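You operate a simulated robot arm through the tools that you are given. There is no shell and no other tool.

You are at the controls of a simulated robot arm. One attempt, no reset.

TASK
Wax the runner of the sticking tools drawer so that it shuts.
Fine: use the yellow cloth; lid back on the tin, cloth on the mouse mat. A coat counts when it lies all over at full strength: go over it till it gets no stronger.

The check looks at the end state, three seconds after you hand in, the way a careful person would. Anything else that was tipped, shoved, dropped, spilled or broken makes it a failure. Lids that push on must go on centred and level and be pressed home; caps that screw on are set level and turned clockwise until they are tight. Flat cloth is picked up by pressing the open fingertips on it (5 to 10 N) and closing them slowly along it; thin cloth reads only 2 to 8 mm in the jaws.

THE ROBOT
A 6-joint arm with a two-finger parallel gripper, fixed in place. Base frame: the origin is on the floor under the middle of its stand, x ahead of it, y to its left, z up. Units: m, rad, N and s.
With the tool pointing down near the work surface it reaches from about 0.18 to 0.84 m from the base axis. Its first joint turns from -2.897 to 2.897 rad. Payload 3.91 kg.
Tool frame: the origin (TCP) lies between the finger pads and is the grasp point; the fingertips stand 0.03 m ahead of it; z points along the fingers, y is the line along which they close. Largest opening 0.11 m; finger width 0.02, thickness 0.01; the body of the gripper, 0.048 by 0.112 m, starts 0.055 m behind the TCP.
Orientation is that of the tool frame in the base frame, as a unit quaternion [w, x, y, z]. With the fingers straight down and closing along the base's y, the tool's x points along the base's -x, its y along +y and its z along -z.

THE INTERFACE
- The arm moves only by the tool apply_moves. Its argument "deltas" is a list of rows, each a list of 3 entries, a list of its own where there are three numbers: the shift along the tool's x, y, z in cm, then the turn, a rotation vector about the tool's x, y, z in rad, then the finger opening in cm, from 0 to 11. In form: [[[tx, ty, tz], [ax, ay, az], jaw], ...]. A call has 1 to 20 rows; each row is the pose to reach, as a shift and turn from the pose commanded when the call began, along the tool's axes at that moment. Each row takes 0.2 s and may step no farther than 0.05 m and 0.15 rad from the row before; otherwise, or with a gripper value out of range, the whole call is refused. Where a pose cannot be reached the arm comes as near as it can. A force on the tool above 90 N (or 10 N above the force at the start of the call, whichever is more), or a blocked arm, ends the call early, and 0.2 s more pass. The fingers move at their own pace (about 0.108 m/s each) and stop on an object; they squeeze with about 32 N. The grip force told is the motor's: it shows also when the fingers shut on nothing. Time passes only in rows, and 0.2 s behind the last, so rows that repeat a pose let the fingers close. It gives the time, the measured TCP pose, the force on the tool (base axes), the opening and the grip force at its end, in the units of the frame above (readings bear some noise), with the torque about the TCP (base axes, N m) and any sound that the robot's microphone picked up, and new pictures: "show" is both (left out), scene, wrist or none.
- Cameras (640 x 400 px; columns grow to the right, rows downward): "scene" is fixed at [0.2218, -0.6485, 1.4723]; the picture's right is [0.95, -0.31, 0.00], its down [-0.15, -0.45, -0.88] and it looks along [0.27, 0.83, -0.48] (base axes); focal length 329 px, centre (320, 200). "wrist" rides on the gripper at [0.077, 0.007, -0.115] in the tool frame; the picture's right is [-0.09, 1.00, 0.00], its down [-0.80, -0.07, -0.59] and it looks along [-0.59, -0.05, 0.80] (tool axes); focal length 270 px, centre (320, 200). There is no depth. A picture from a camera that has moved, and an enlarged one, comes with that camera's place and axes in the base frame and with its lens.
- lift_body(by): slides the trunk up (or, below 0, down) by that many m; the arm rides with it, the base frame stays. It gives what a move gives, with no picture.
- close_up(camera, box): a new picture of the part [left, top, right, bottom] of that camera's present view, enlarged. The clock stands still meanwhile.
- job_done(): hands the job in; it is judged then, once.

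Nothing tells you positions but the pictures and the camera data. Unless the task says otherwise, let go and move clear before handing in.

The tools are called as name(argument=value, ...) on one line, values as JSON. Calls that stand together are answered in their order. apply_moves: Moves the arm, as the interface text tells. Its arguments: {"type":"object","properties":{"deltas":{"type":"array"},"show":{"type":"string","enum":["both","scene","wrist","none"]}},"required":["deltas"]} The other tools are called the same way: lift_body (by) moves the trunk up or down; close_up (camera, box) takes an enlarged picture of a part of a camera's view; job_done () hands the job in.

At the start:

```text
t: 0.0
position: [0.3766, 0.2897, 1.0659]
ee_rot: [0.0, -0.001, 1.0, 0.0]
wrist_force: [-0.7, 0.1, -0.4]
wrist_torque: [0.01, 0.0, -0.01]
width: 0.1102
finger_force: 0.1
trunk travel left (down, up): [-0.375, 0.165]
```

scene: 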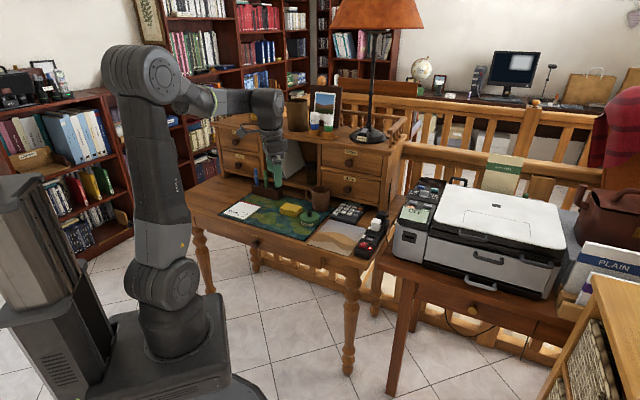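
wrist: 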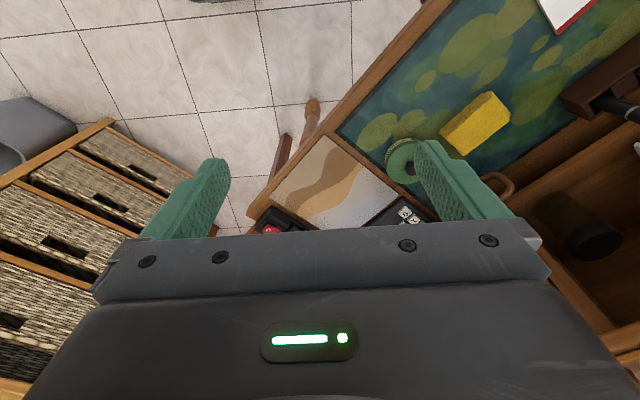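

I see a writing desk with drawers, a green mat, a yellow block-like cloth and a green round tin. I'll take close-ups to find the drawers, the tin, the cloth and the mouse mat.

close_up(camera="scene", box=[200, 160, 400, 285])

close_up(camera="scene", box=[200, 80, 420, 218])

close_up(camera="wrist", box=[240, 0, 640, 250])

```text
3.20 times, centred on (300, 222) of scene
camera zoom: at [0.2218, -0.6485, 1.4723], right [0.95, -0.31, 0.0], down [-0.15, -0.45, -0.88], along [0.27, 0.83, -0.48], focal length 1052 px, centre (384, 128)
```

zoom: 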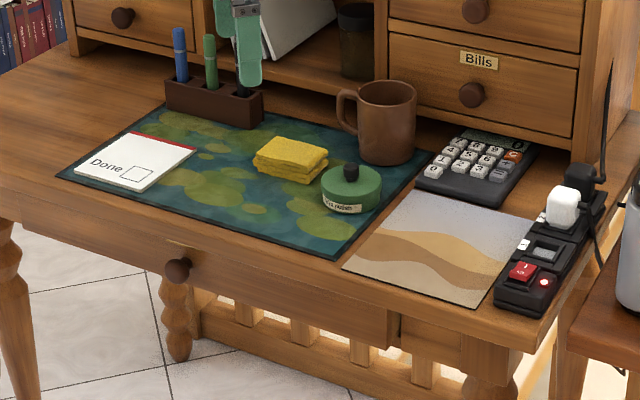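

```text
2.90 times, centred on (310, 149) of scene
camera zoom: at [0.2218, -0.6485, 1.4723], right [0.95, -0.31, 0.0], down [-0.15, -0.45, -0.88], along [0.27, 0.83, -0.48], focal length 952 px, centre (349, 348)
```

zoom: 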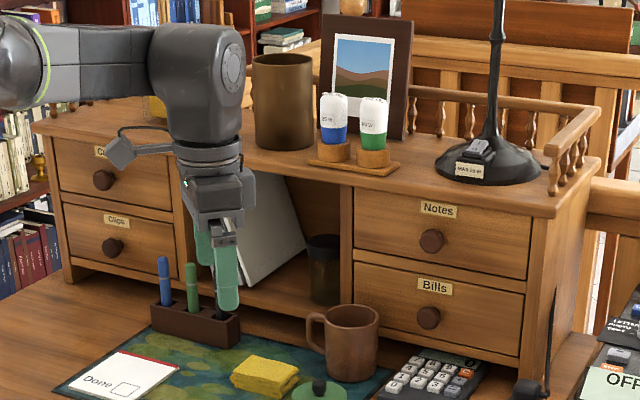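

```text
1.60 times, centred on (440, 125) of wrist
camera zoom: at [0.2998, 0.296, 1.1824], right [0.09, 1.0, 0.0], down [0.8, -0.07, 0.59], along [0.59, -0.05, -0.8], focal length 432 px, centre (128, 320)
```

zoom: 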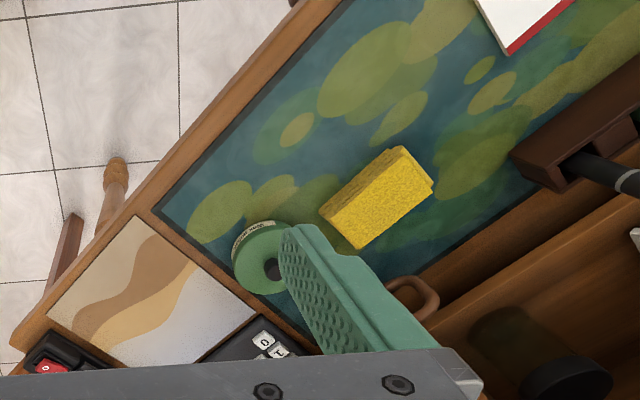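

The desk has the "Clips", "Notes" and "Bills" drawers plus a front drawer with a knob. I still need to find the one labelled "Tools", so I'll zoom in on the details.

close_up(camera="scene", box=[210, 120, 270, 158])

close_up(camera="scene", box=[270, 185, 350, 235])

close_up(camera="scene", box=[190, 220, 370, 332])

close_up(camera="scene", box=[380, 150, 640, 312])

close_up(camera="scene", box=[0, 60, 220, 200])

close_up(camera="scene", box=[480, 230, 640, 400])

close_up(camera="wrist", box=[0, 80, 320, 280])

```text
10.53 times, centred on (240, 139) of scene
camera zoom: at [0.2218, -0.6485, 1.4723], right [0.95, -0.31, 0.0], down [-0.15, -0.45, -0.88], along [0.27, 0.83, -0.48], focal length 3459 px, centre (1162, 842)
```

zoom: 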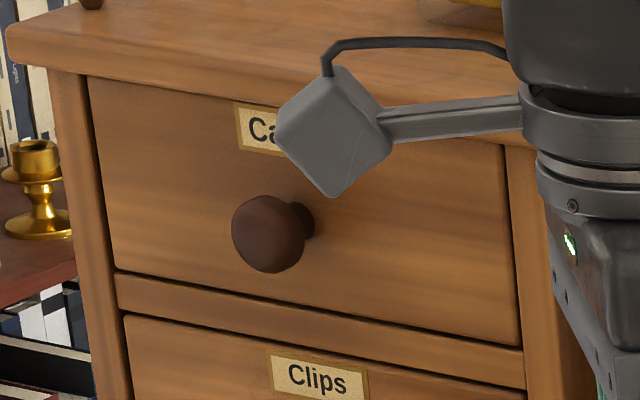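

```text
8.00 times, centred on (310, 210) of scene
camera zoom: at [0.2218, -0.6485, 1.4723], right [0.95, -0.31, 0.0], down [-0.15, -0.45, -0.88], along [0.27, 0.83, -0.48], focal length 2629 px, centre (400, 120)
```

zoom: 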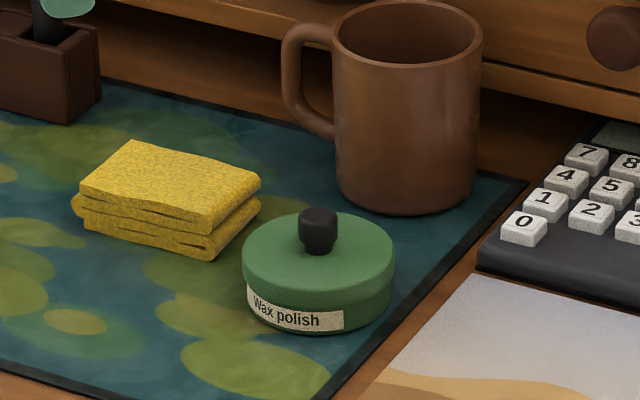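

```text
3.56 times, centred on (280, 276) of scene
camera zoom: at [0.2218, -0.6485, 1.4723], right [0.95, -0.31, 0.0], down [-0.15, -0.45, -0.88], along [0.27, 0.83, -0.48], focal length 1168 px, centre (462, -70)
```

zoom: 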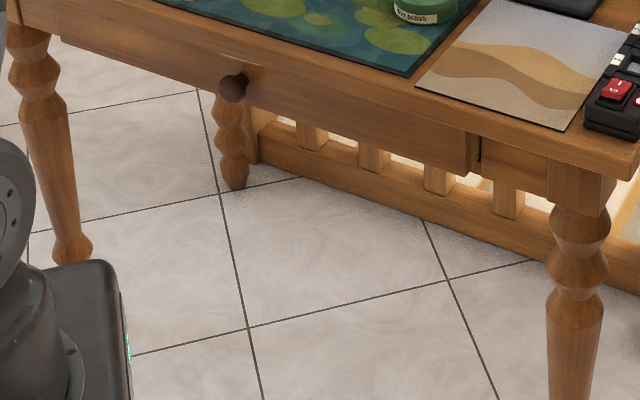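

```text
2.46 times, centred on (510, 231) of scene
camera zoom: at [0.2218, -0.6485, 1.4723], right [0.95, -0.31, 0.0], down [-0.15, -0.45, -0.88], along [0.27, 0.83, -0.48], focal length 809 px, centre (-148, 124)
```

zoom: 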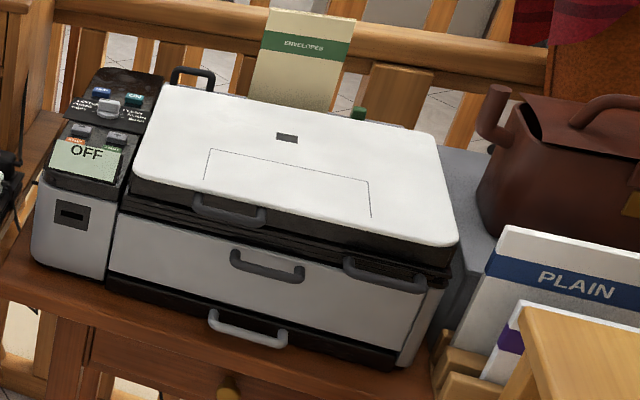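

```text
2.86 times, centred on (110, 130) of scene
camera zoom: at [0.2218, -0.6485, 1.4723], right [0.95, -0.31, 0.0], down [-0.15, -0.45, -0.88], along [0.27, 0.83, -0.48], focal length 939 px, centre (920, 400)
```

zoom: 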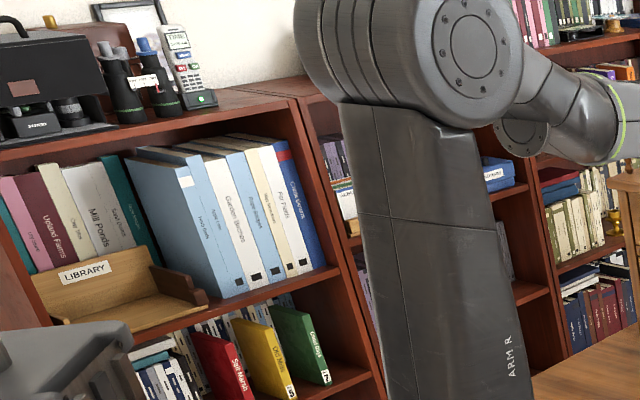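

```text
2.35 times, centred on (560, 315) of scene
camera zoom: at [0.2218, -0.6485, 1.4723], right [0.95, -0.31, 0.0], down [-0.15, -0.45, -0.88], along [0.27, 0.83, -0.48], focal length 773 px, centre (-245, -71)
```

zoom: 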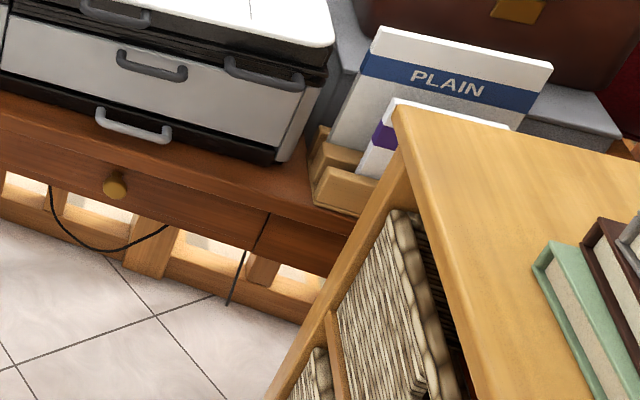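

```text
2.00 times, centred on (160, 180) of wrist
camera zoom: at [0.2998, 0.296, 1.1824], right [0.09, 1.0, 0.0], down [0.8, -0.07, 0.59], along [0.59, -0.05, -0.8], focal length 541 px, centre (640, 240)
```

zoom: 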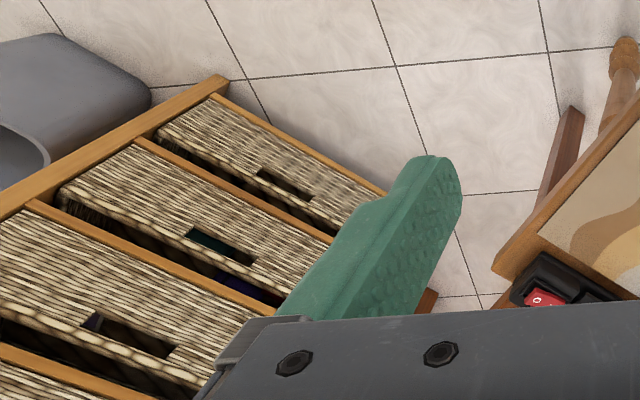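

The tin reads "Wax polish", the folded yellow cloth lies beside it, and the dune-picture pad looks like the mouse mat. The desk's front drawer seems to stick out a little. I'll turn the wrist toward the desk and back off to look at that drawer front.

apply_moves(deltas=[[[4, 0, 1], [0, 0, -0.13], 11], [[8, 0, 3], [0, 0, -0.26], 11], [[12, 0, 5], [0, 0, -0.39], 11], [[16, -0.5, 7], [0, 0, -0.52], 11], [[20, -0.5, 9], [0, 0, -0.65], 11], [[23.5, -0.7, 11], [0, 0, -0.785], 11], [[23.5, -0.7, 11], [0, 0, -0.785], 11]], show="both")

```text
t: 1.6
position: [0.1386, 0.2821, 0.9544]
ee_rot: [0.0, -0.383, 0.924, 0.0]
wrist_force: [-0.9, -0.7, -0.1]
wrist_torque: [-0.01, 0.0, 0.03]
width: 0.1102
finger_force: 0.1
trunk travel left (down, up): [-0.375, 0.165]
camera wrist: at [0.0799, 0.2322, 1.0699], right [-0.64, 0.77, 0.0], down [0.62, 0.52, 0.59], along [0.46, 0.38, -0.8], focal length 270 px, centre (320, 200)
```

scene: 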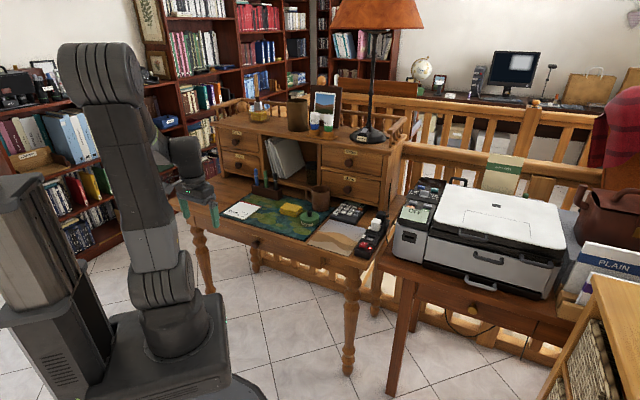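
wrist: 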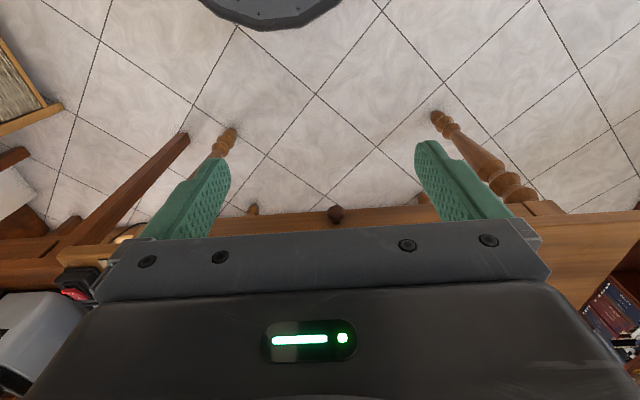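

The desk front with its round knob sits in the upper half of the wrist view, below the gripper body. I'll tilt the gripper forward to look at the drawer front more squarely.

apply_moves(deltas=[[[-0.5, 0, 1.5], [0, -0.12, 0], 11], [[-1, 0, 3], [0, -0.24, 0], 11], [[-2, 0, 5], [0, -0.36, 0], 11], [[-2.5, 0, 6.5], [0, -0.48, 0], 11], [[-3, 0, 8], [0, -0.6, 0], 11], [[-3, 0, 8], [0, -0.6, 0], 11]], show="both")

```text
t: 3.0
position: [0.1617, 0.3039, 0.8771]
ee_rot: [0.272, -0.366, 0.883, 0.112]
wrist_force: [0.7, -0.4, 0.0]
wrist_torque: [0.01, -0.05, -0.01]
width: 0.1101
finger_force: 0.0
out of reach, approached as far as the arm can: row 4, 5
trunk travel left (down, up): [-0.375, 0.165]
camera wrist: at [0.0664, 0.2172, 0.9293], right [-0.65, 0.76, 0.05], down [0.28, 0.18, 0.94], along [0.7, 0.63, -0.33], focal length 270 px, centre (320, 200)
```

scene: 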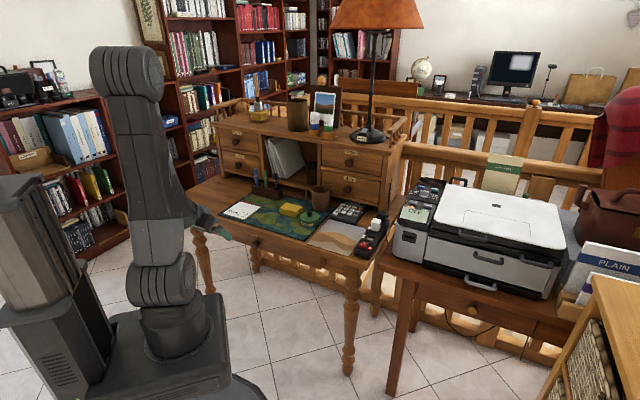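
wrist: 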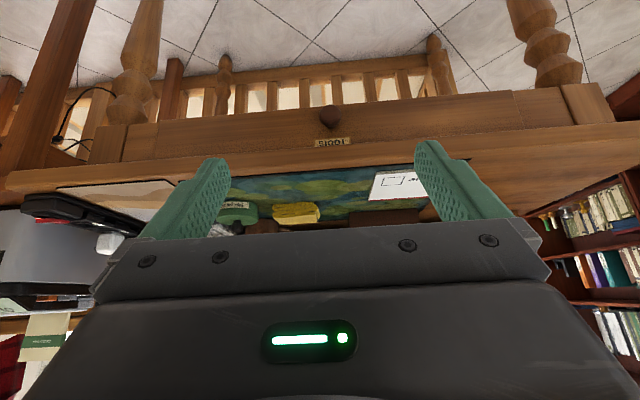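

Seen upside-down, there is a label above the knob of the desk's front drawer that seems to read "Tools". I'll zoom in on it and on the drawer's edges.

close_up(camera="wrist", box=[280, 90, 380, 152])

close_up(camera="wrist", box=[60, 80, 320, 240])

close_up(camera="wrist", box=[380, 60, 640, 220])

close_up(camera="scene", box=[200, 110, 320, 185])

close_up(camera="scene", box=[290, 240, 380, 296])

```text
6.40 times, centred on (330, 121) of wrist
camera zoom: at [0.0664, 0.2172, 0.9293], right [-0.65, 0.76, 0.05], down [0.28, 0.18, 0.94], along [0.7, 0.63, -0.33], focal length 1730 px, centre (256, 706)
```

zoom: 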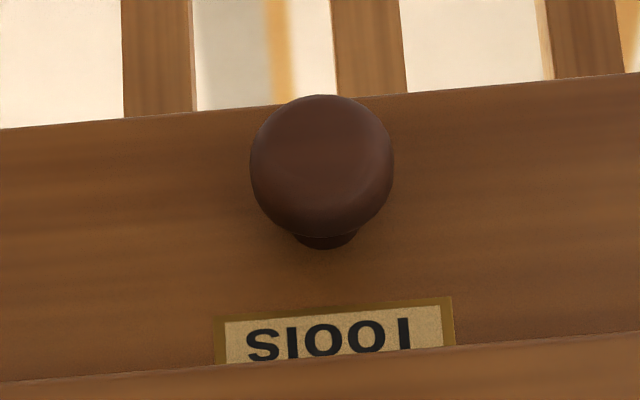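

```text
2.46 times, centred on (190, 160) of wrist
camera zoom: at [0.0664, 0.2172, 0.9293], right [-0.65, 0.76, 0.05], down [0.28, 0.18, 0.94], along [0.7, 0.63, -0.33], focal length 665 px, centre (640, 298)
```

zoom: 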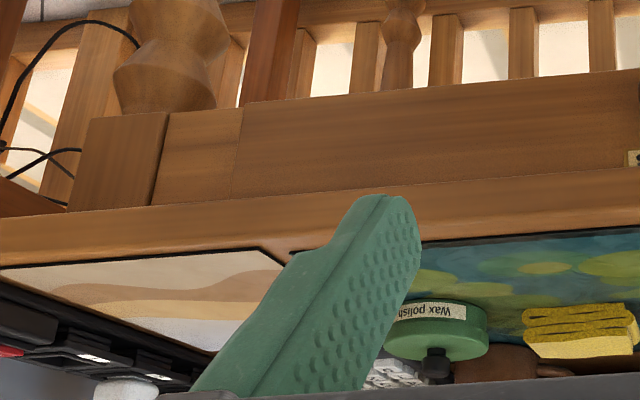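

```text
2.46 times, centred on (510, 140) of wrist
camera zoom: at [0.0664, 0.2172, 0.9293], right [-0.65, 0.76, 0.05], down [0.28, 0.18, 0.94], along [0.7, 0.63, -0.33], focal length 665 px, centre (-148, 348)
```

zoom: 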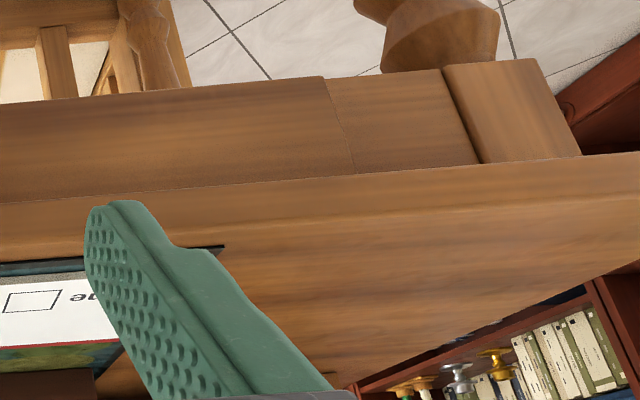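

```text
5.33 times, centred on (260, 148) of scene
camera zoom: at [0.2218, -0.6485, 1.4723], right [0.95, -0.31, 0.0], down [-0.15, -0.45, -0.88], along [0.27, 0.83, -0.48], focal length 1752 px, centre (640, 480)
```

zoom: 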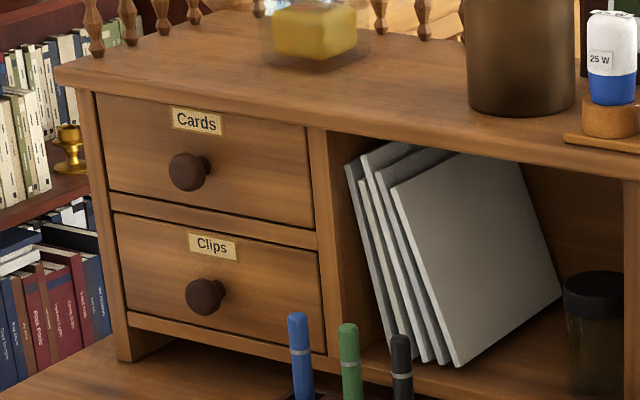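

```text
7.11 times, centred on (335, 268) of scene
camera zoom: at [0.2218, -0.6485, 1.4723], right [0.95, -0.31, 0.0], down [-0.15, -0.45, -0.88], along [0.27, 0.83, -0.48], focal length 2337 px, centre (213, -284)
```

zoom: 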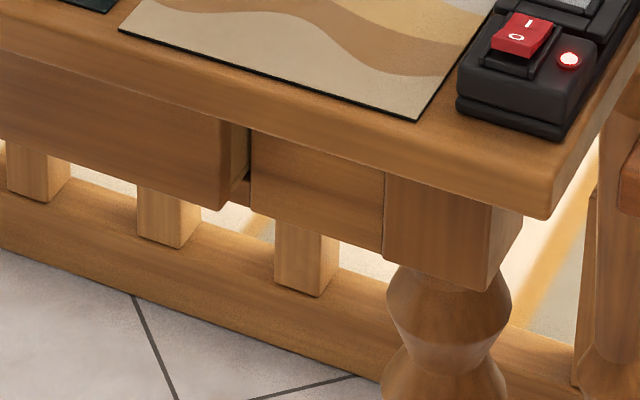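

The label reads "Tools", on the desk's front drawer, which stands proud of the frame. The knob is at about (0.307, 0.464, 0.672). I'll lower the trunk so I can come at it with a more horizontal tool and pull the drawer further out to find the runner.

lift_body(by=-0.25)

```text
t: 5.6
position: [0.161, 0.3044, 0.6272]
ee_rot: [0.273, -0.366, 0.882, 0.114]
wrist_force: [0.2, 0.1, -0.4]
wrist_torque: [0.02, -0.01, -0.02]
width: 0.1098
finger_force: 0.1
trunk travel left (down, up): [-0.125, 0.415]
```

The trunk is down and the TCP is at z 0.627 in front of the desk. I'll tilt the tool further toward horizontal and line up with the knob.

apply_moves(deltas=[[[-1.8, 0.25, -0.4], [0, -0.125, 0], 7], [[-3.6, 0.5, -0.75], [0, -0.25, 0], 7], [[-5.4, 0.75, -1.1], [0, -0.375, 0], 7], [[-7.2, 1.0, -1.5], [0, -0.5, 0], 7], [[-7.2, 1.0, -1.5], [0, -0.5, 0], 7]], show="both")

```text
t: 6.8
position: [0.1905, 0.3472, 0.6801]
ee_rot: [0.483, -0.326, 0.788, 0.2]
wrist_force: [-0.6, 0.0, -1.0]
wrist_torque: [0.04, -0.01, 0.0]
width: 0.0699
finger_force: 0.0
trunk travel left (down, up): [-0.125, 0.415]
camera wrist: at [0.0893, 0.2548, 0.6642], right [-0.68, 0.73, 0.08], down [-0.07, -0.17, 0.98], along [0.73, 0.66, 0.16], focal length 270 px, centre (320, 200)
```

scene: 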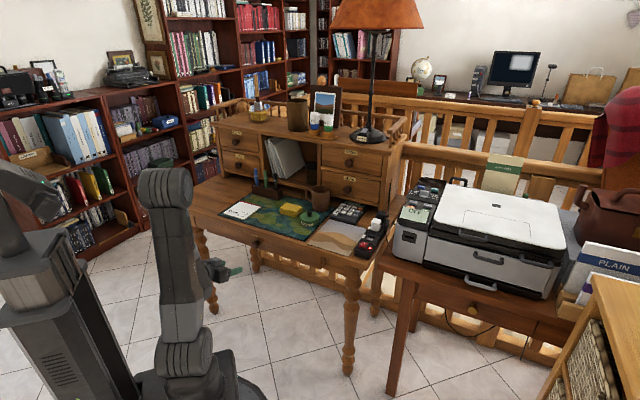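
wrist: 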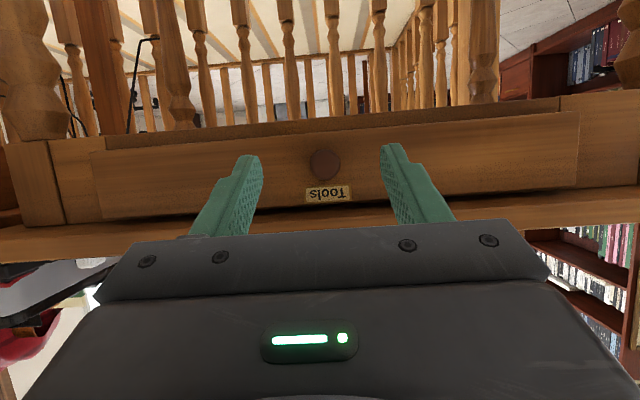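

The knob matches my estimate at (0.307, 0.464, 0.672), centred between the fingers. I'll advance most of the way at the same tilt and check.

apply_moves(deltas=[[[-1.3, 0, 2.8], [0, 0, 0], 6], [[-2.7, 0, 5.5], [0, 0, 0], 6], [[-4.0, 0, 8.2], [0, 0, 0], 6], [[-4.9, 0, 10.2], [0, 0, 0], 6], [[-4.9, 0, 10.2], [0, 0, 0], 6]], show="both")

```text
t: 8.0
position: [0.2711, 0.4267, 0.6765]
ee_rot: [0.483, -0.327, 0.787, 0.2]
wrist_force: [0.1, -0.2, -0.4]
wrist_torque: [-0.05, -0.03, -0.01]
width: 0.0598
finger_force: 0.0
trunk travel left (down, up): [-0.125, 0.415]
camera wrist: at [0.1694, 0.3345, 0.6628], right [-0.68, 0.73, 0.08], down [-0.07, -0.17, 0.98], along [0.73, 0.66, 0.16], focal length 270 px, centre (320, 200)
```

scene: 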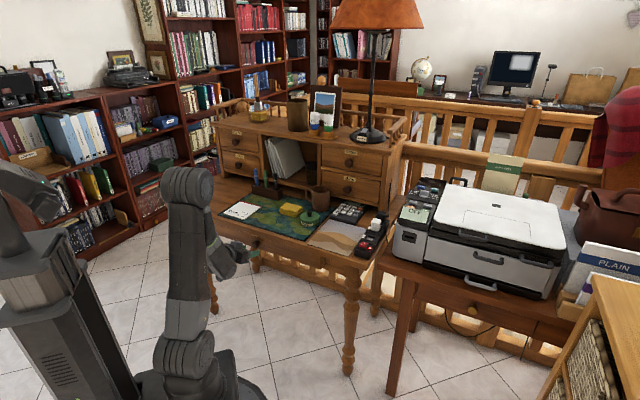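
wrist: 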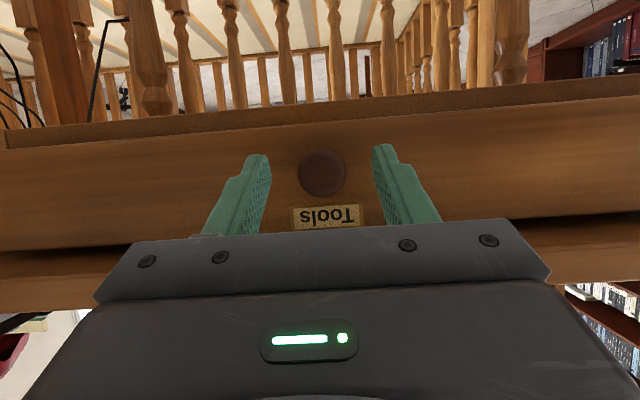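

The knob is about 4 cm ahead and lined up. I'll ease forward and then close the fingers on it.

apply_moves(deltas=[[[-0.7, 0.05, 1.2], [0, 0, 0], 6], [[-1.4, 0.05, 2.4], [0, 0, 0], 6], [[-2.0, 0.05, 3.5], [0, 0, 0], 6], [[-2.0, 0.05, 3.5], [0, 0, 0], 4], [[-2.0, 0.05, 3.5], [0, 0, 0], 2], [[-2.0, 0.05, 3.5], [0, 0, 0], 1], [[-2.0, 0.05, 3.5], [0, 0, 0], 1]], show="both")

```text
t: 9.6
position: [0.2989, 0.4548, 0.6807]
ee_rot: [0.483, -0.325, 0.788, 0.2]
wrist_force: [8.3, -6.0, 0.5]
wrist_torque: [-0.15, -0.15, -0.18]
width: 0.0337
finger_force: 45.1
trunk travel left (down, up): [-0.125, 0.415]
camera wrist: at [0.1974, 0.3627, 0.6652], right [-0.68, 0.73, 0.08], down [-0.07, -0.17, 0.98], along [0.73, 0.66, 0.16], focal length 270 px, centre (320, 200)
```

scene: 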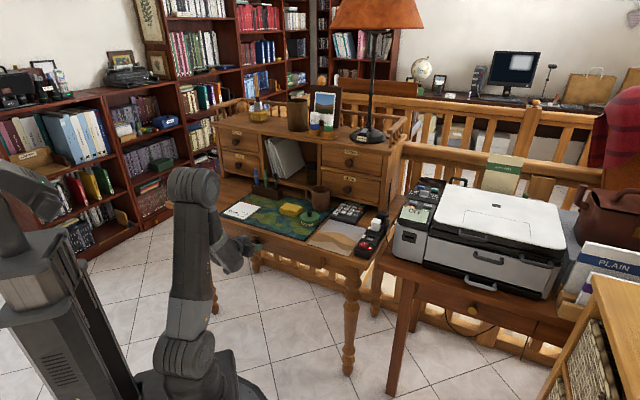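
wrist: 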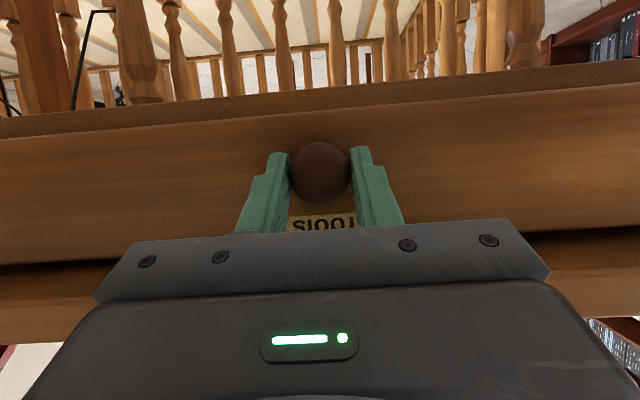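

The knob is gripped at 34 mm. I'll pull the drawer straight out slowly and watch the force.

apply_moves(deltas=[[[0.23, -0.1, -0.45], [0, 0, 0], 1], [[0.45, -0.1, -0.9], [0, 0, 0], 1], [[0.68, -0.1, -1.34], [0, 0, 0], 1], [[0.91, -0.1, -1.78], [0, 0, 0], 1]], show="wrist")

```text
t: 10.6
position: [0.286, 0.4412, 0.6804]
ee_rot: [0.484, -0.327, 0.787, 0.201]
wrist_force: [2.1, -1.1, 11.9]
wrist_torque: [-0.7, 0.66, 0.15]
width: 0.0336
finger_force: 44.8
trunk travel left (down, up): [-0.125, 0.415]
camera wrist: at [0.1839, 0.3488, 0.6648], right [-0.68, 0.73, 0.08], down [-0.07, -0.17, 0.98], along [0.73, 0.66, 0.17], focal length 270 px, centre (320, 200)
```

wrist: 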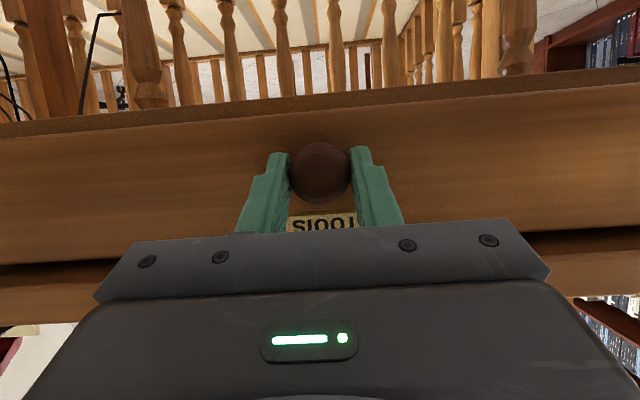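

The drawer slides out without trouble. I'll pull it about 10 cm more, easing the vertical load, and look for the runner.

apply_moves(deltas=[[[0.4, 0, -1.5], [0, 0, 0], 1], [[1.1, 0, -2.8], [0, 0, 0], 1], [[1.8, 0, -4.2], [0, 0, 0], 1], [[2.5, 0, -5.5], [0, 0, 0], 1], [[3.2, 0, -6.9], [0, 0, 0], 1], [[3.9, 0, -8.2], [0, 0, 0], 1], [[4.5, 0, -9.3], [0, 0, 0], 1], [[4.5, 0, -9.3], [0, 0, 0], 1]], show="both")

```text
t: 12.4
position: [0.2128, 0.368, 0.6811]
ee_rot: [0.482, -0.327, 0.788, 0.2]
wrist_force: [-9.2, 7.0, -13.2]
wrist_torque: [-0.69, 0.94, 0.1]
width: 0.0337
finger_force: 45.5
trunk travel left (down, up): [-0.125, 0.415]
camera wrist: at [0.1104, 0.2752, 0.6655], right [-0.68, 0.73, 0.08], down [-0.07, -0.17, 0.98], along [0.73, 0.66, 0.16], focal length 270 px, centre (320, 200)
```

scene: 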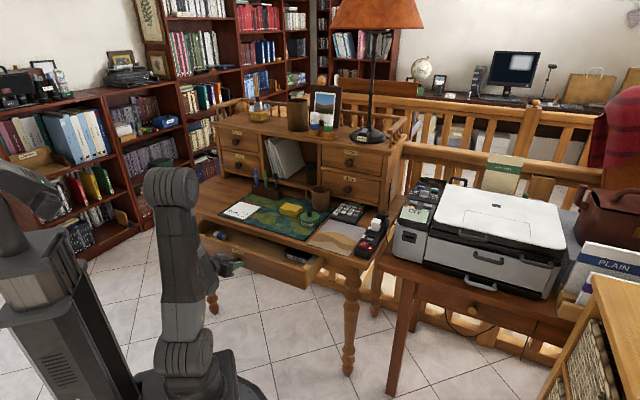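
wrist: 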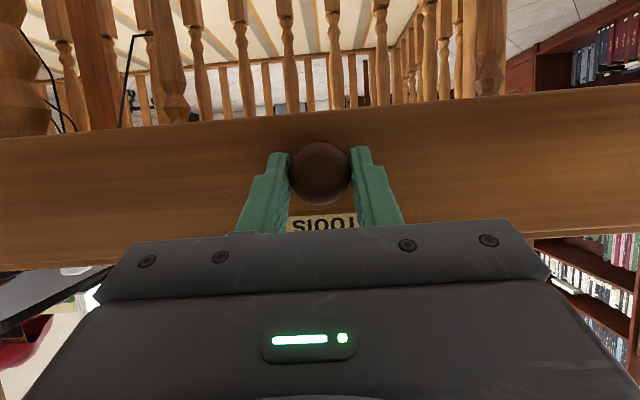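

The drawer is now about 12 cm further out. I'll zoom in on it to look for the runner.

close_up(camera="scene", box=[200, 225, 340, 312])

close_up(camera="scene", box=[275, 235, 345, 279])

close_up(camera="scene", box=[190, 205, 260, 250])

```text
4.57 times, centred on (270, 268) of scene
camera zoom: at [0.2218, -0.6485, 1.4723], right [0.95, -0.31, 0.0], down [-0.15, -0.45, -0.88], along [0.27, 0.83, -0.48], focal length 1502 px, centre (549, -113)
```

zoom: 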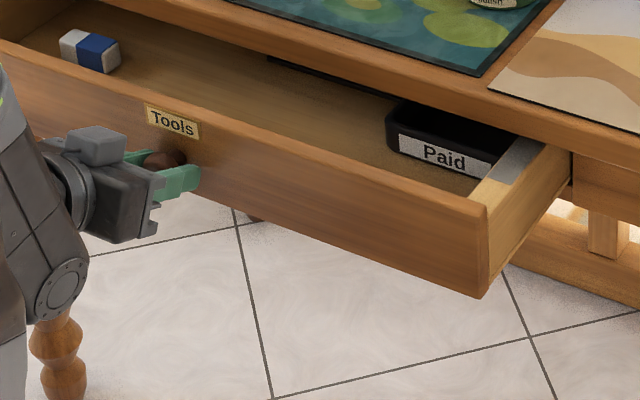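

```text
9.09 times, centred on (310, 257) of scene
camera zoom: at [0.2218, -0.6485, 1.4723], right [0.95, -0.31, 0.0], down [-0.15, -0.45, -0.88], along [0.27, 0.83, -0.48], focal length 2987 px, centre (411, -318)
```

zoom: 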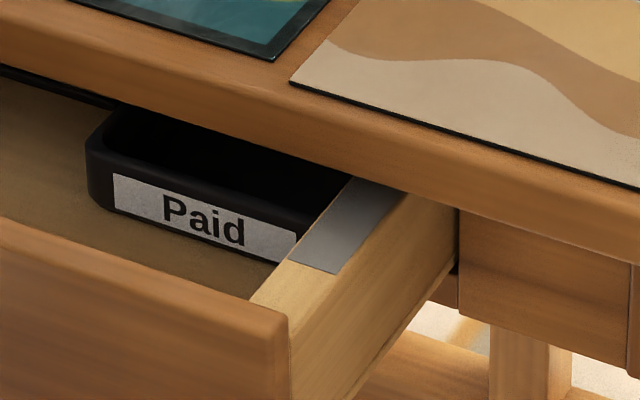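

```text
8.89 times, centred on (225, 228) of scene
camera zoom: at [0.2218, -0.6485, 1.4723], right [0.95, -0.31, 0.0], down [-0.15, -0.45, -0.88], along [0.27, 0.83, -0.48], focal length 2921 px, centre (1164, -44)
```

zoom: 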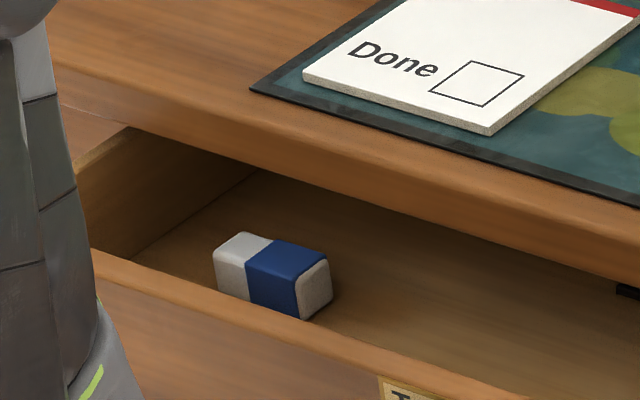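

The top edge of the drawer's right side wall carries a grey, dry strip, which is the runner to wax. Part of it is still under the tabletop, so I'll pull the drawer out further.

apply_moves(deltas=[[[0.45, 0, -0.9], [0, 0, 0], 1], [[0.9, 0, -1.8], [0, 0, 0], 1], [[1.36, 0, -2.67], [0, 0, 0], 1], [[1.82, 0, -3.56], [0, 0, 0], 1], [[2.27, 0, -4.45], [0, 0, 0], 1], [[2.27, 0, -4.45], [0, 0, 0], 1]], show="scene")

close_up(camera="scene", box=[260, 225, 350, 281])

```text
t: 13.8
position: [0.1781, 0.3332, 0.6808]
ee_rot: [0.482, -0.326, 0.788, 0.2]
wrist_force: [2.3, -2.6, -28.3]
wrist_torque: [-0.67, 0.37, 0.11]
width: 0.0338
finger_force: 45.1
trunk travel left (down, up): [-0.125, 0.415]
```

scene: 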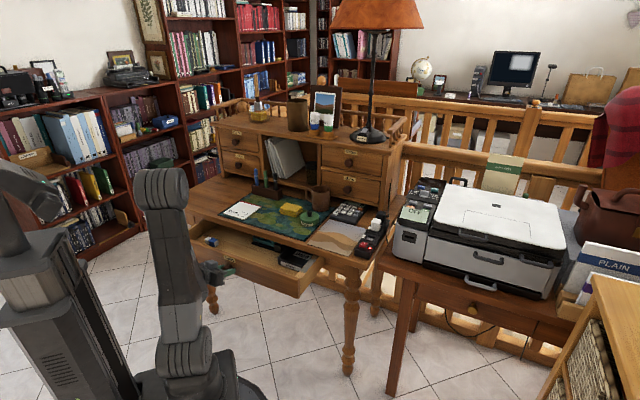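

```text
7.11 times, centred on (305, 253) of scene
camera zoom: at [0.2218, -0.6485, 1.4723], right [0.95, -0.31, 0.0], down [-0.15, -0.45, -0.88], along [0.27, 0.83, -0.48], focal length 2337 px, centre (427, -177)
```

zoom: 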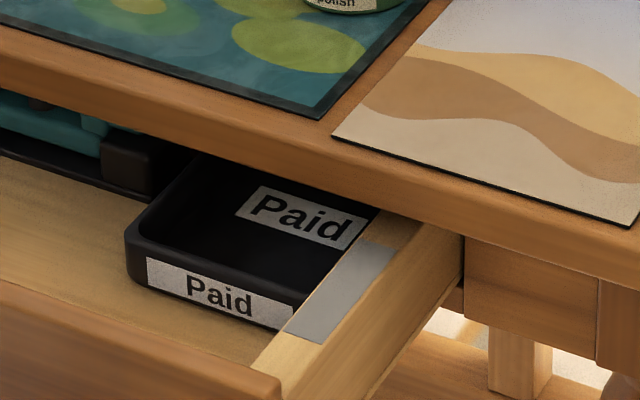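

The grey strip on top of the right wall is now fully exposed, about 8 cm long by 2.2 cm wide. I'll pull the drawer about 3.5 cm more so that the cloth clears the table edge, easing the vertical load.

apply_moves(deltas=[[[0.36, 0, -0.4], [0, 0, 0], 1], [[0.81, 0, -1.25], [0, 0, 0], 1], [[1.27, 0, -2.15], [0, 0, 0], 1], [[1.72, 0, -3.0], [0, 0, 0], 1], [[1.72, 0, -3.0], [0, 0, 0], 1]], show="scene")

close_up(camera="scene", box=[250, 225, 350, 287])

close_up(camera="scene", box=[180, 205, 290, 275])

```text
t: 14.4
position: [0.1757, 0.3326, 0.6831]
ee_rot: [0.486, -0.309, 0.792, 0.203]
wrist_force: [47.4, -46.0, -23.0]
wrist_torque: [0.06, -0.62, -0.09]
width: 0.0338
finger_force: 44.8
trunk travel left (down, up): [-0.125, 0.415]
stopped in row 2: the force on the tool passed its limit at 110 N (the readings are from after the stop); the commanded pose is now the measured one
```

scene: 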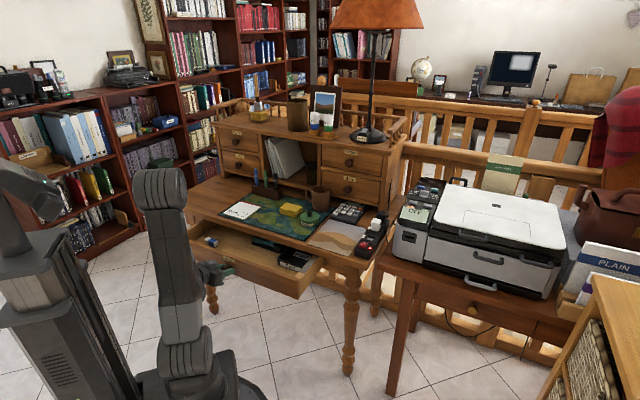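

```text
6.40 times, centred on (300, 256) of scene
camera zoom: at [0.2218, -0.6485, 1.4723], right [0.95, -0.31, 0.0], down [-0.15, -0.45, -0.88], along [0.27, 0.83, -0.48], focal length 2103 px, centre (448, -158)
```

zoom: 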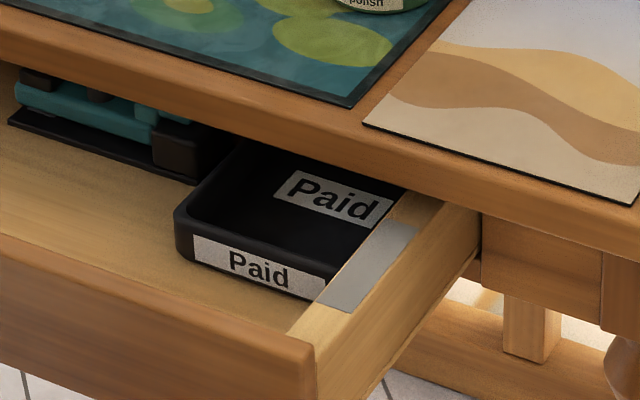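

```text
5.71 times, centred on (235, 240) of scene
camera zoom: at [0.2218, -0.6485, 1.4723], right [0.95, -0.31, 0.0], down [-0.15, -0.45, -0.88], along [0.27, 0.83, -0.48], focal length 1878 px, centre (806, -29)
```

zoom: 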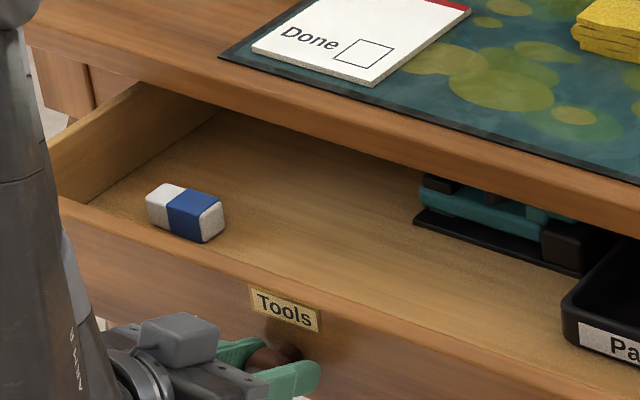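

The drawer seems to have come up against its stop, with the strip fully clear, and there is some side load on the tool. I'll hold still for a moment and read the forces.

apply_moves(deltas=[[[0, 0, 0], [0, 0, 0], 1], [[0, 0, 0], [0, 0, 0], 1]], show="wrist")

```text
t: 15.0
position: [0.1765, 0.332, 0.6835]
ee_rot: [0.486, -0.309, 0.792, 0.205]
wrist_force: [56.3, -58.3, -29.6]
wrist_torque: [-0.63, 0.1, -0.15]
width: 0.034
finger_force: 44.4
trunk travel left (down, up): [-0.125, 0.415]
camera wrist: at [0.0722, 0.2433, 0.6673], right [-0.66, 0.75, 0.1], down [-0.06, -0.19, 0.98], along [0.75, 0.64, 0.17], focal length 270 px, centre (320, 200)
```

wrist: 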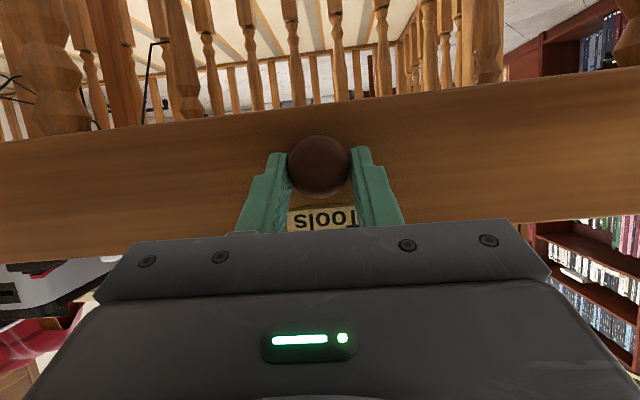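

The tool is side-loaded against the knob at the stop. I'll open the fingers to let go and back straight away from the drawer.

apply_moves(deltas=[[[0, -0.1, 0], [0, 0, 0], 4], [[0, -0.1, 0], [0, 0, 0], 6], [[0, -0.1, 0], [0, 0, 0], 6]], show="wrist")

```text
t: 15.8
position: [0.1726, 0.3364, 0.6847]
ee_rot: [0.489, -0.316, 0.786, 0.209]
wrist_force: [-0.1, -0.4, -0.5]
wrist_torque: [0.01, 0.01, -0.01]
width: 0.0597
finger_force: 0.1
trunk travel left (down, up): [-0.125, 0.415]
camera wrist: at [0.0701, 0.2455, 0.6674], right [-0.67, 0.74, 0.1], down [-0.07, -0.2, 0.98], along [0.74, 0.65, 0.18], focal length 270 px, centre (320, 200)
```

wrist: 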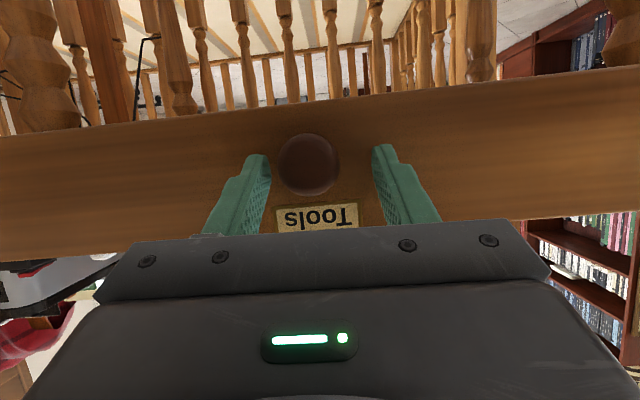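

Released, with no force left on the tool. I'll back off 2 cm and then raise the trunk to lift the gripper up out of the way.

apply_moves(deltas=[[[0.45, 0, -0.9], [0, 0, 0], 6], [[0.9, 0, -1.8], [0, 0, 0], 6], [[0.9, 0, -1.8], [0, 0, 0], 6]], show="none")

lift_body(by=0.25)

```text
t: 16.6
position: [0.1606, 0.3388, 0.6928]
ee_rot: [0.494, -0.304, 0.784, 0.222]
wrist_force: [10.6, -9.1, -7.6]
wrist_torque: [-0.09, 0.05, -0.19]
width: 0.0672
finger_force: 7.5
trunk travel left (down, up): [-0.125, 0.415]
```

```text
t: 19.2
position: [0.1575, 0.3394, 0.9438]
ee_rot: [0.495, -0.307, 0.782, 0.223]
wrist_force: [0.2, -0.4, 0.3]
wrist_torque: [0.02, -0.03, 0.0]
width: 0.0596
finger_force: 0.0
trunk travel left (down, up): [-0.375, 0.165]
```

The gripper is clear and up. I'll straighten the tool to point down and move over the desk to look at the tin, cloth and drawer from above.

apply_moves(deltas=[[[-1.3, -1.9, 1.5], [0.004, 0.143, -0.004], 9], [[-2.5, -3.9, 3.0], [0.009, 0.287, -0.008], 9], [[-3.8, -5.8, 4.5], [0.013, 0.43, -0.012], 9], [[-5.1, -7.8, 6.0], [0.018, 0.573, -0.017], 9], [[-6.3, -9.7, 7.4], [0.022, 0.717, -0.021], 9], [[-7.6, -11.7, 8.9], [0.026, 0.86, -0.025], 9], [[-8.8, -13.6, 10.4], [0.031, 1.003, -0.029], 9], [[-10.1, -15.6, 11.9], [0.035, 1.147, -0.033], 9], [[-10.1, -15.6, 11.9], [0.035, 1.147, -0.033], 9]], show="both")

```text
t: 21.2
position: [0.3731, 0.3151, 0.9699]
ee_rot: [-0.011, -0.382, 0.924, -0.019]
wrist_force: [0.1, 0.1, -0.3]
wrist_torque: [-0.05, 0.0, 0.0]
width: 0.09
finger_force: 0.0
trunk travel left (down, up): [-0.375, 0.165]
camera wrist: at [0.3144, 0.2701, 1.0889], right [-0.64, 0.77, -0.03], down [0.62, 0.54, 0.57], along [0.45, 0.35, -0.82], focal length 270 px, centre (320, 200)
```

scene: 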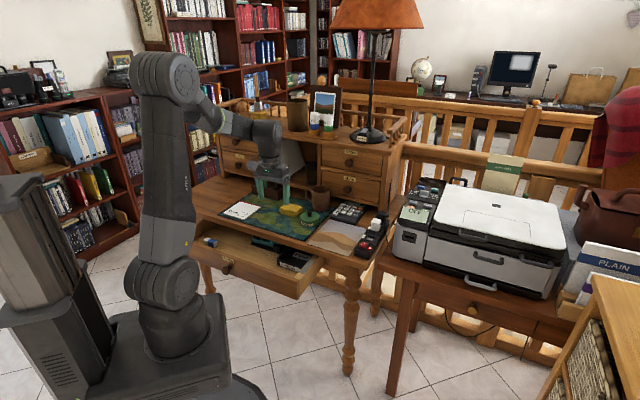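
wrist: 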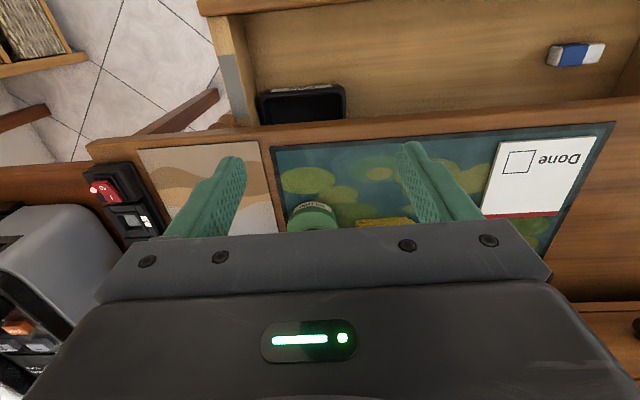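

The drawer is open with the runner exposed, and the tin and cloth are on the green mat. I'll level the tool and hover over the tin to place it accurately.

apply_moves(deltas=[[[-3.7, -0.7, 0.7], [-0.007, -0.01, 0], 9], [[-7.4, -1.3, 1.4], [-0.014, -0.02, 0], 9], [[-11.1, -2.0, 2.1], [-0.02, -0.03, 0], 9], [[-14.8, -2.7, 2.8], [-0.027, -0.035, 0], 9], [[-18.4, -3.3, 3.4], [-0.027, -0.035, 0], 9], [[-18.4, -3.3, 3.4], [-0.027, -0.035, 0], 9]], show="both")

```text
t: 22.6
position: [0.5277, 0.4188, 0.9311]
ee_rot: [0.001, -0.382, 0.924, 0.001]
wrist_force: [0.3, -0.1, -0.2]
wrist_torque: [0.02, 0.01, 0.01]
width: 0.0898
finger_force: 0.1
trunk travel left (down, up): [-0.375, 0.165]
camera wrist: at [0.4686, 0.3691, 1.0473], right [-0.64, 0.77, 0.0], down [0.62, 0.51, 0.6], along [0.46, 0.38, -0.8], focal length 270 px, centre (320, 200)
```

scene: 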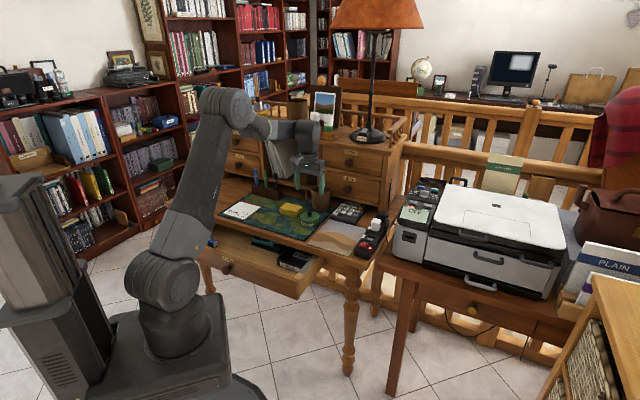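
wrist: 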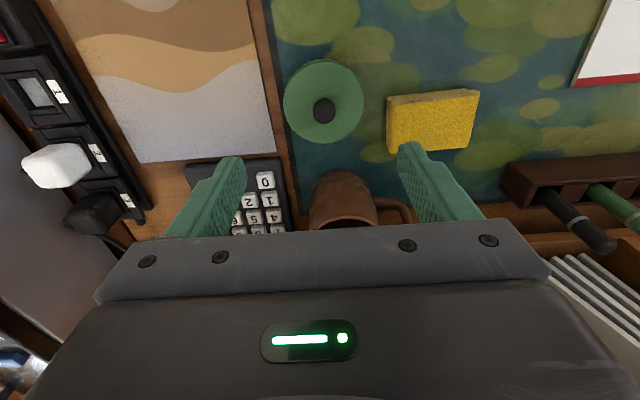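

The tin's centre is at about (0.527, 0.422), with the black lid knob's top near z 0.806. I'll descend over the knob with the fingers part open.

apply_moves(deltas=[[[-0.24, 0.28, 2.0], [0, 0, 0], 6], [[-0.24, 0.28, 4.0], [0, 0, 0], 5], [[-0.24, 0.28, 6.0], [0, 0, 0], 5], [[-0.24, 0.28, 8.0], [0, 0, 0], 5], [[-0.24, 0.28, 8.0], [0, 0, 0], 5]], show="both")

close_up(camera="scene", box=[270, 175, 350, 225])

close_up(camera="wrist", box=[230, 60, 410, 220])

```text
t: 23.8
position: [0.528, 0.4225, 0.8501]
ee_rot: [0.001, -0.382, 0.924, 0.001]
wrist_force: [0.7, 0.1, 0.6]
wrist_torque: [-0.02, 0.01, 0.01]
width: 0.0501
finger_force: 0.1
trunk travel left (down, up): [-0.375, 0.165]
camera wrist: at [0.4679, 0.3733, 0.9665], right [-0.64, 0.77, 0.0], down [0.62, 0.51, 0.6], along [0.46, 0.38, -0.8], focal length 270 px, centre (320, 200)
```

scene: 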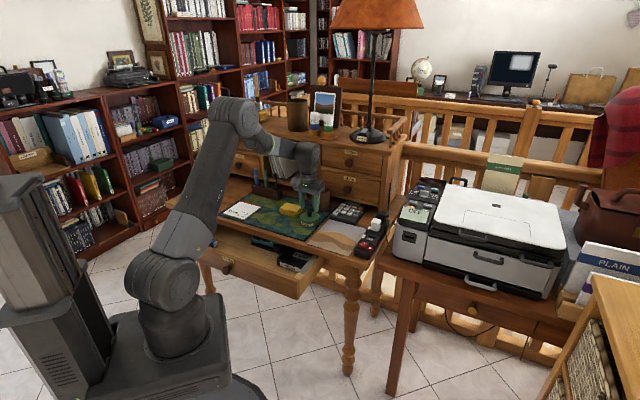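
wrist: 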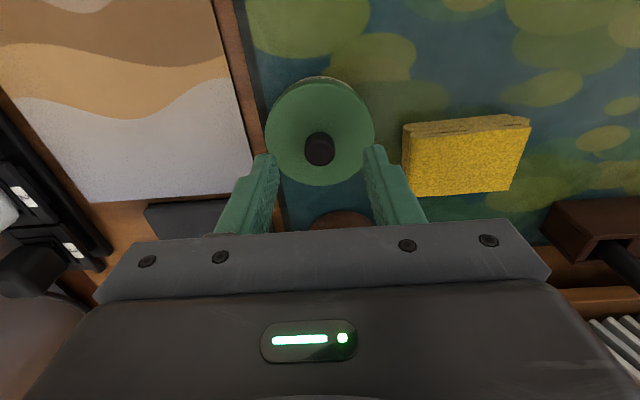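

```text
8.00 times, centred on (310, 200) of scene
camera zoom: at [0.2218, -0.6485, 1.4723], right [0.95, -0.31, 0.0], down [-0.15, -0.45, -0.88], along [0.27, 0.83, -0.48], focal length 2629 px, centre (400, 200)
```

zoom: 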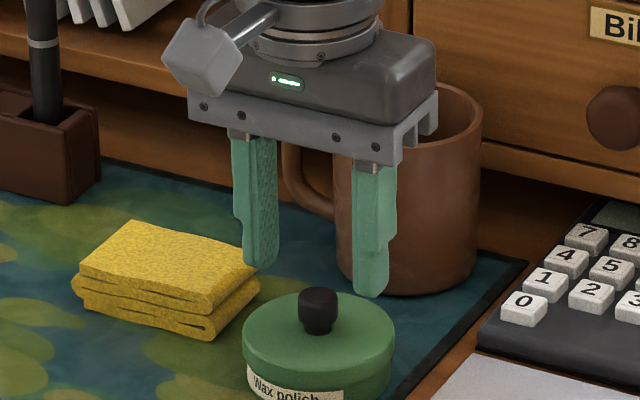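

```text
2.50 times, centred on (320, 140) of wrist
camera zoom: at [0.4679, 0.3733, 0.9665], right [-0.64, 0.77, 0.0], down [0.62, 0.51, 0.6], along [0.46, 0.38, -0.8], focal length 676 px, centre (320, 350)
```

zoom: 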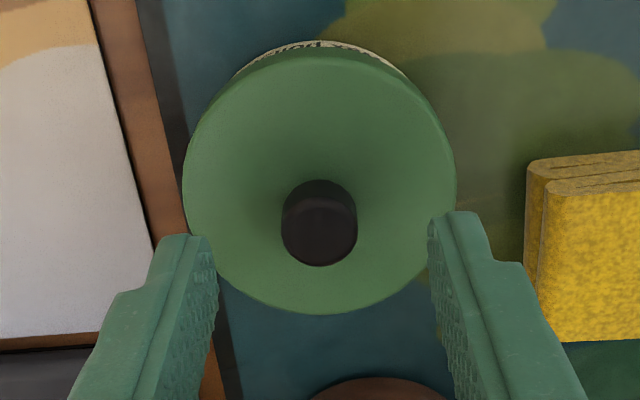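

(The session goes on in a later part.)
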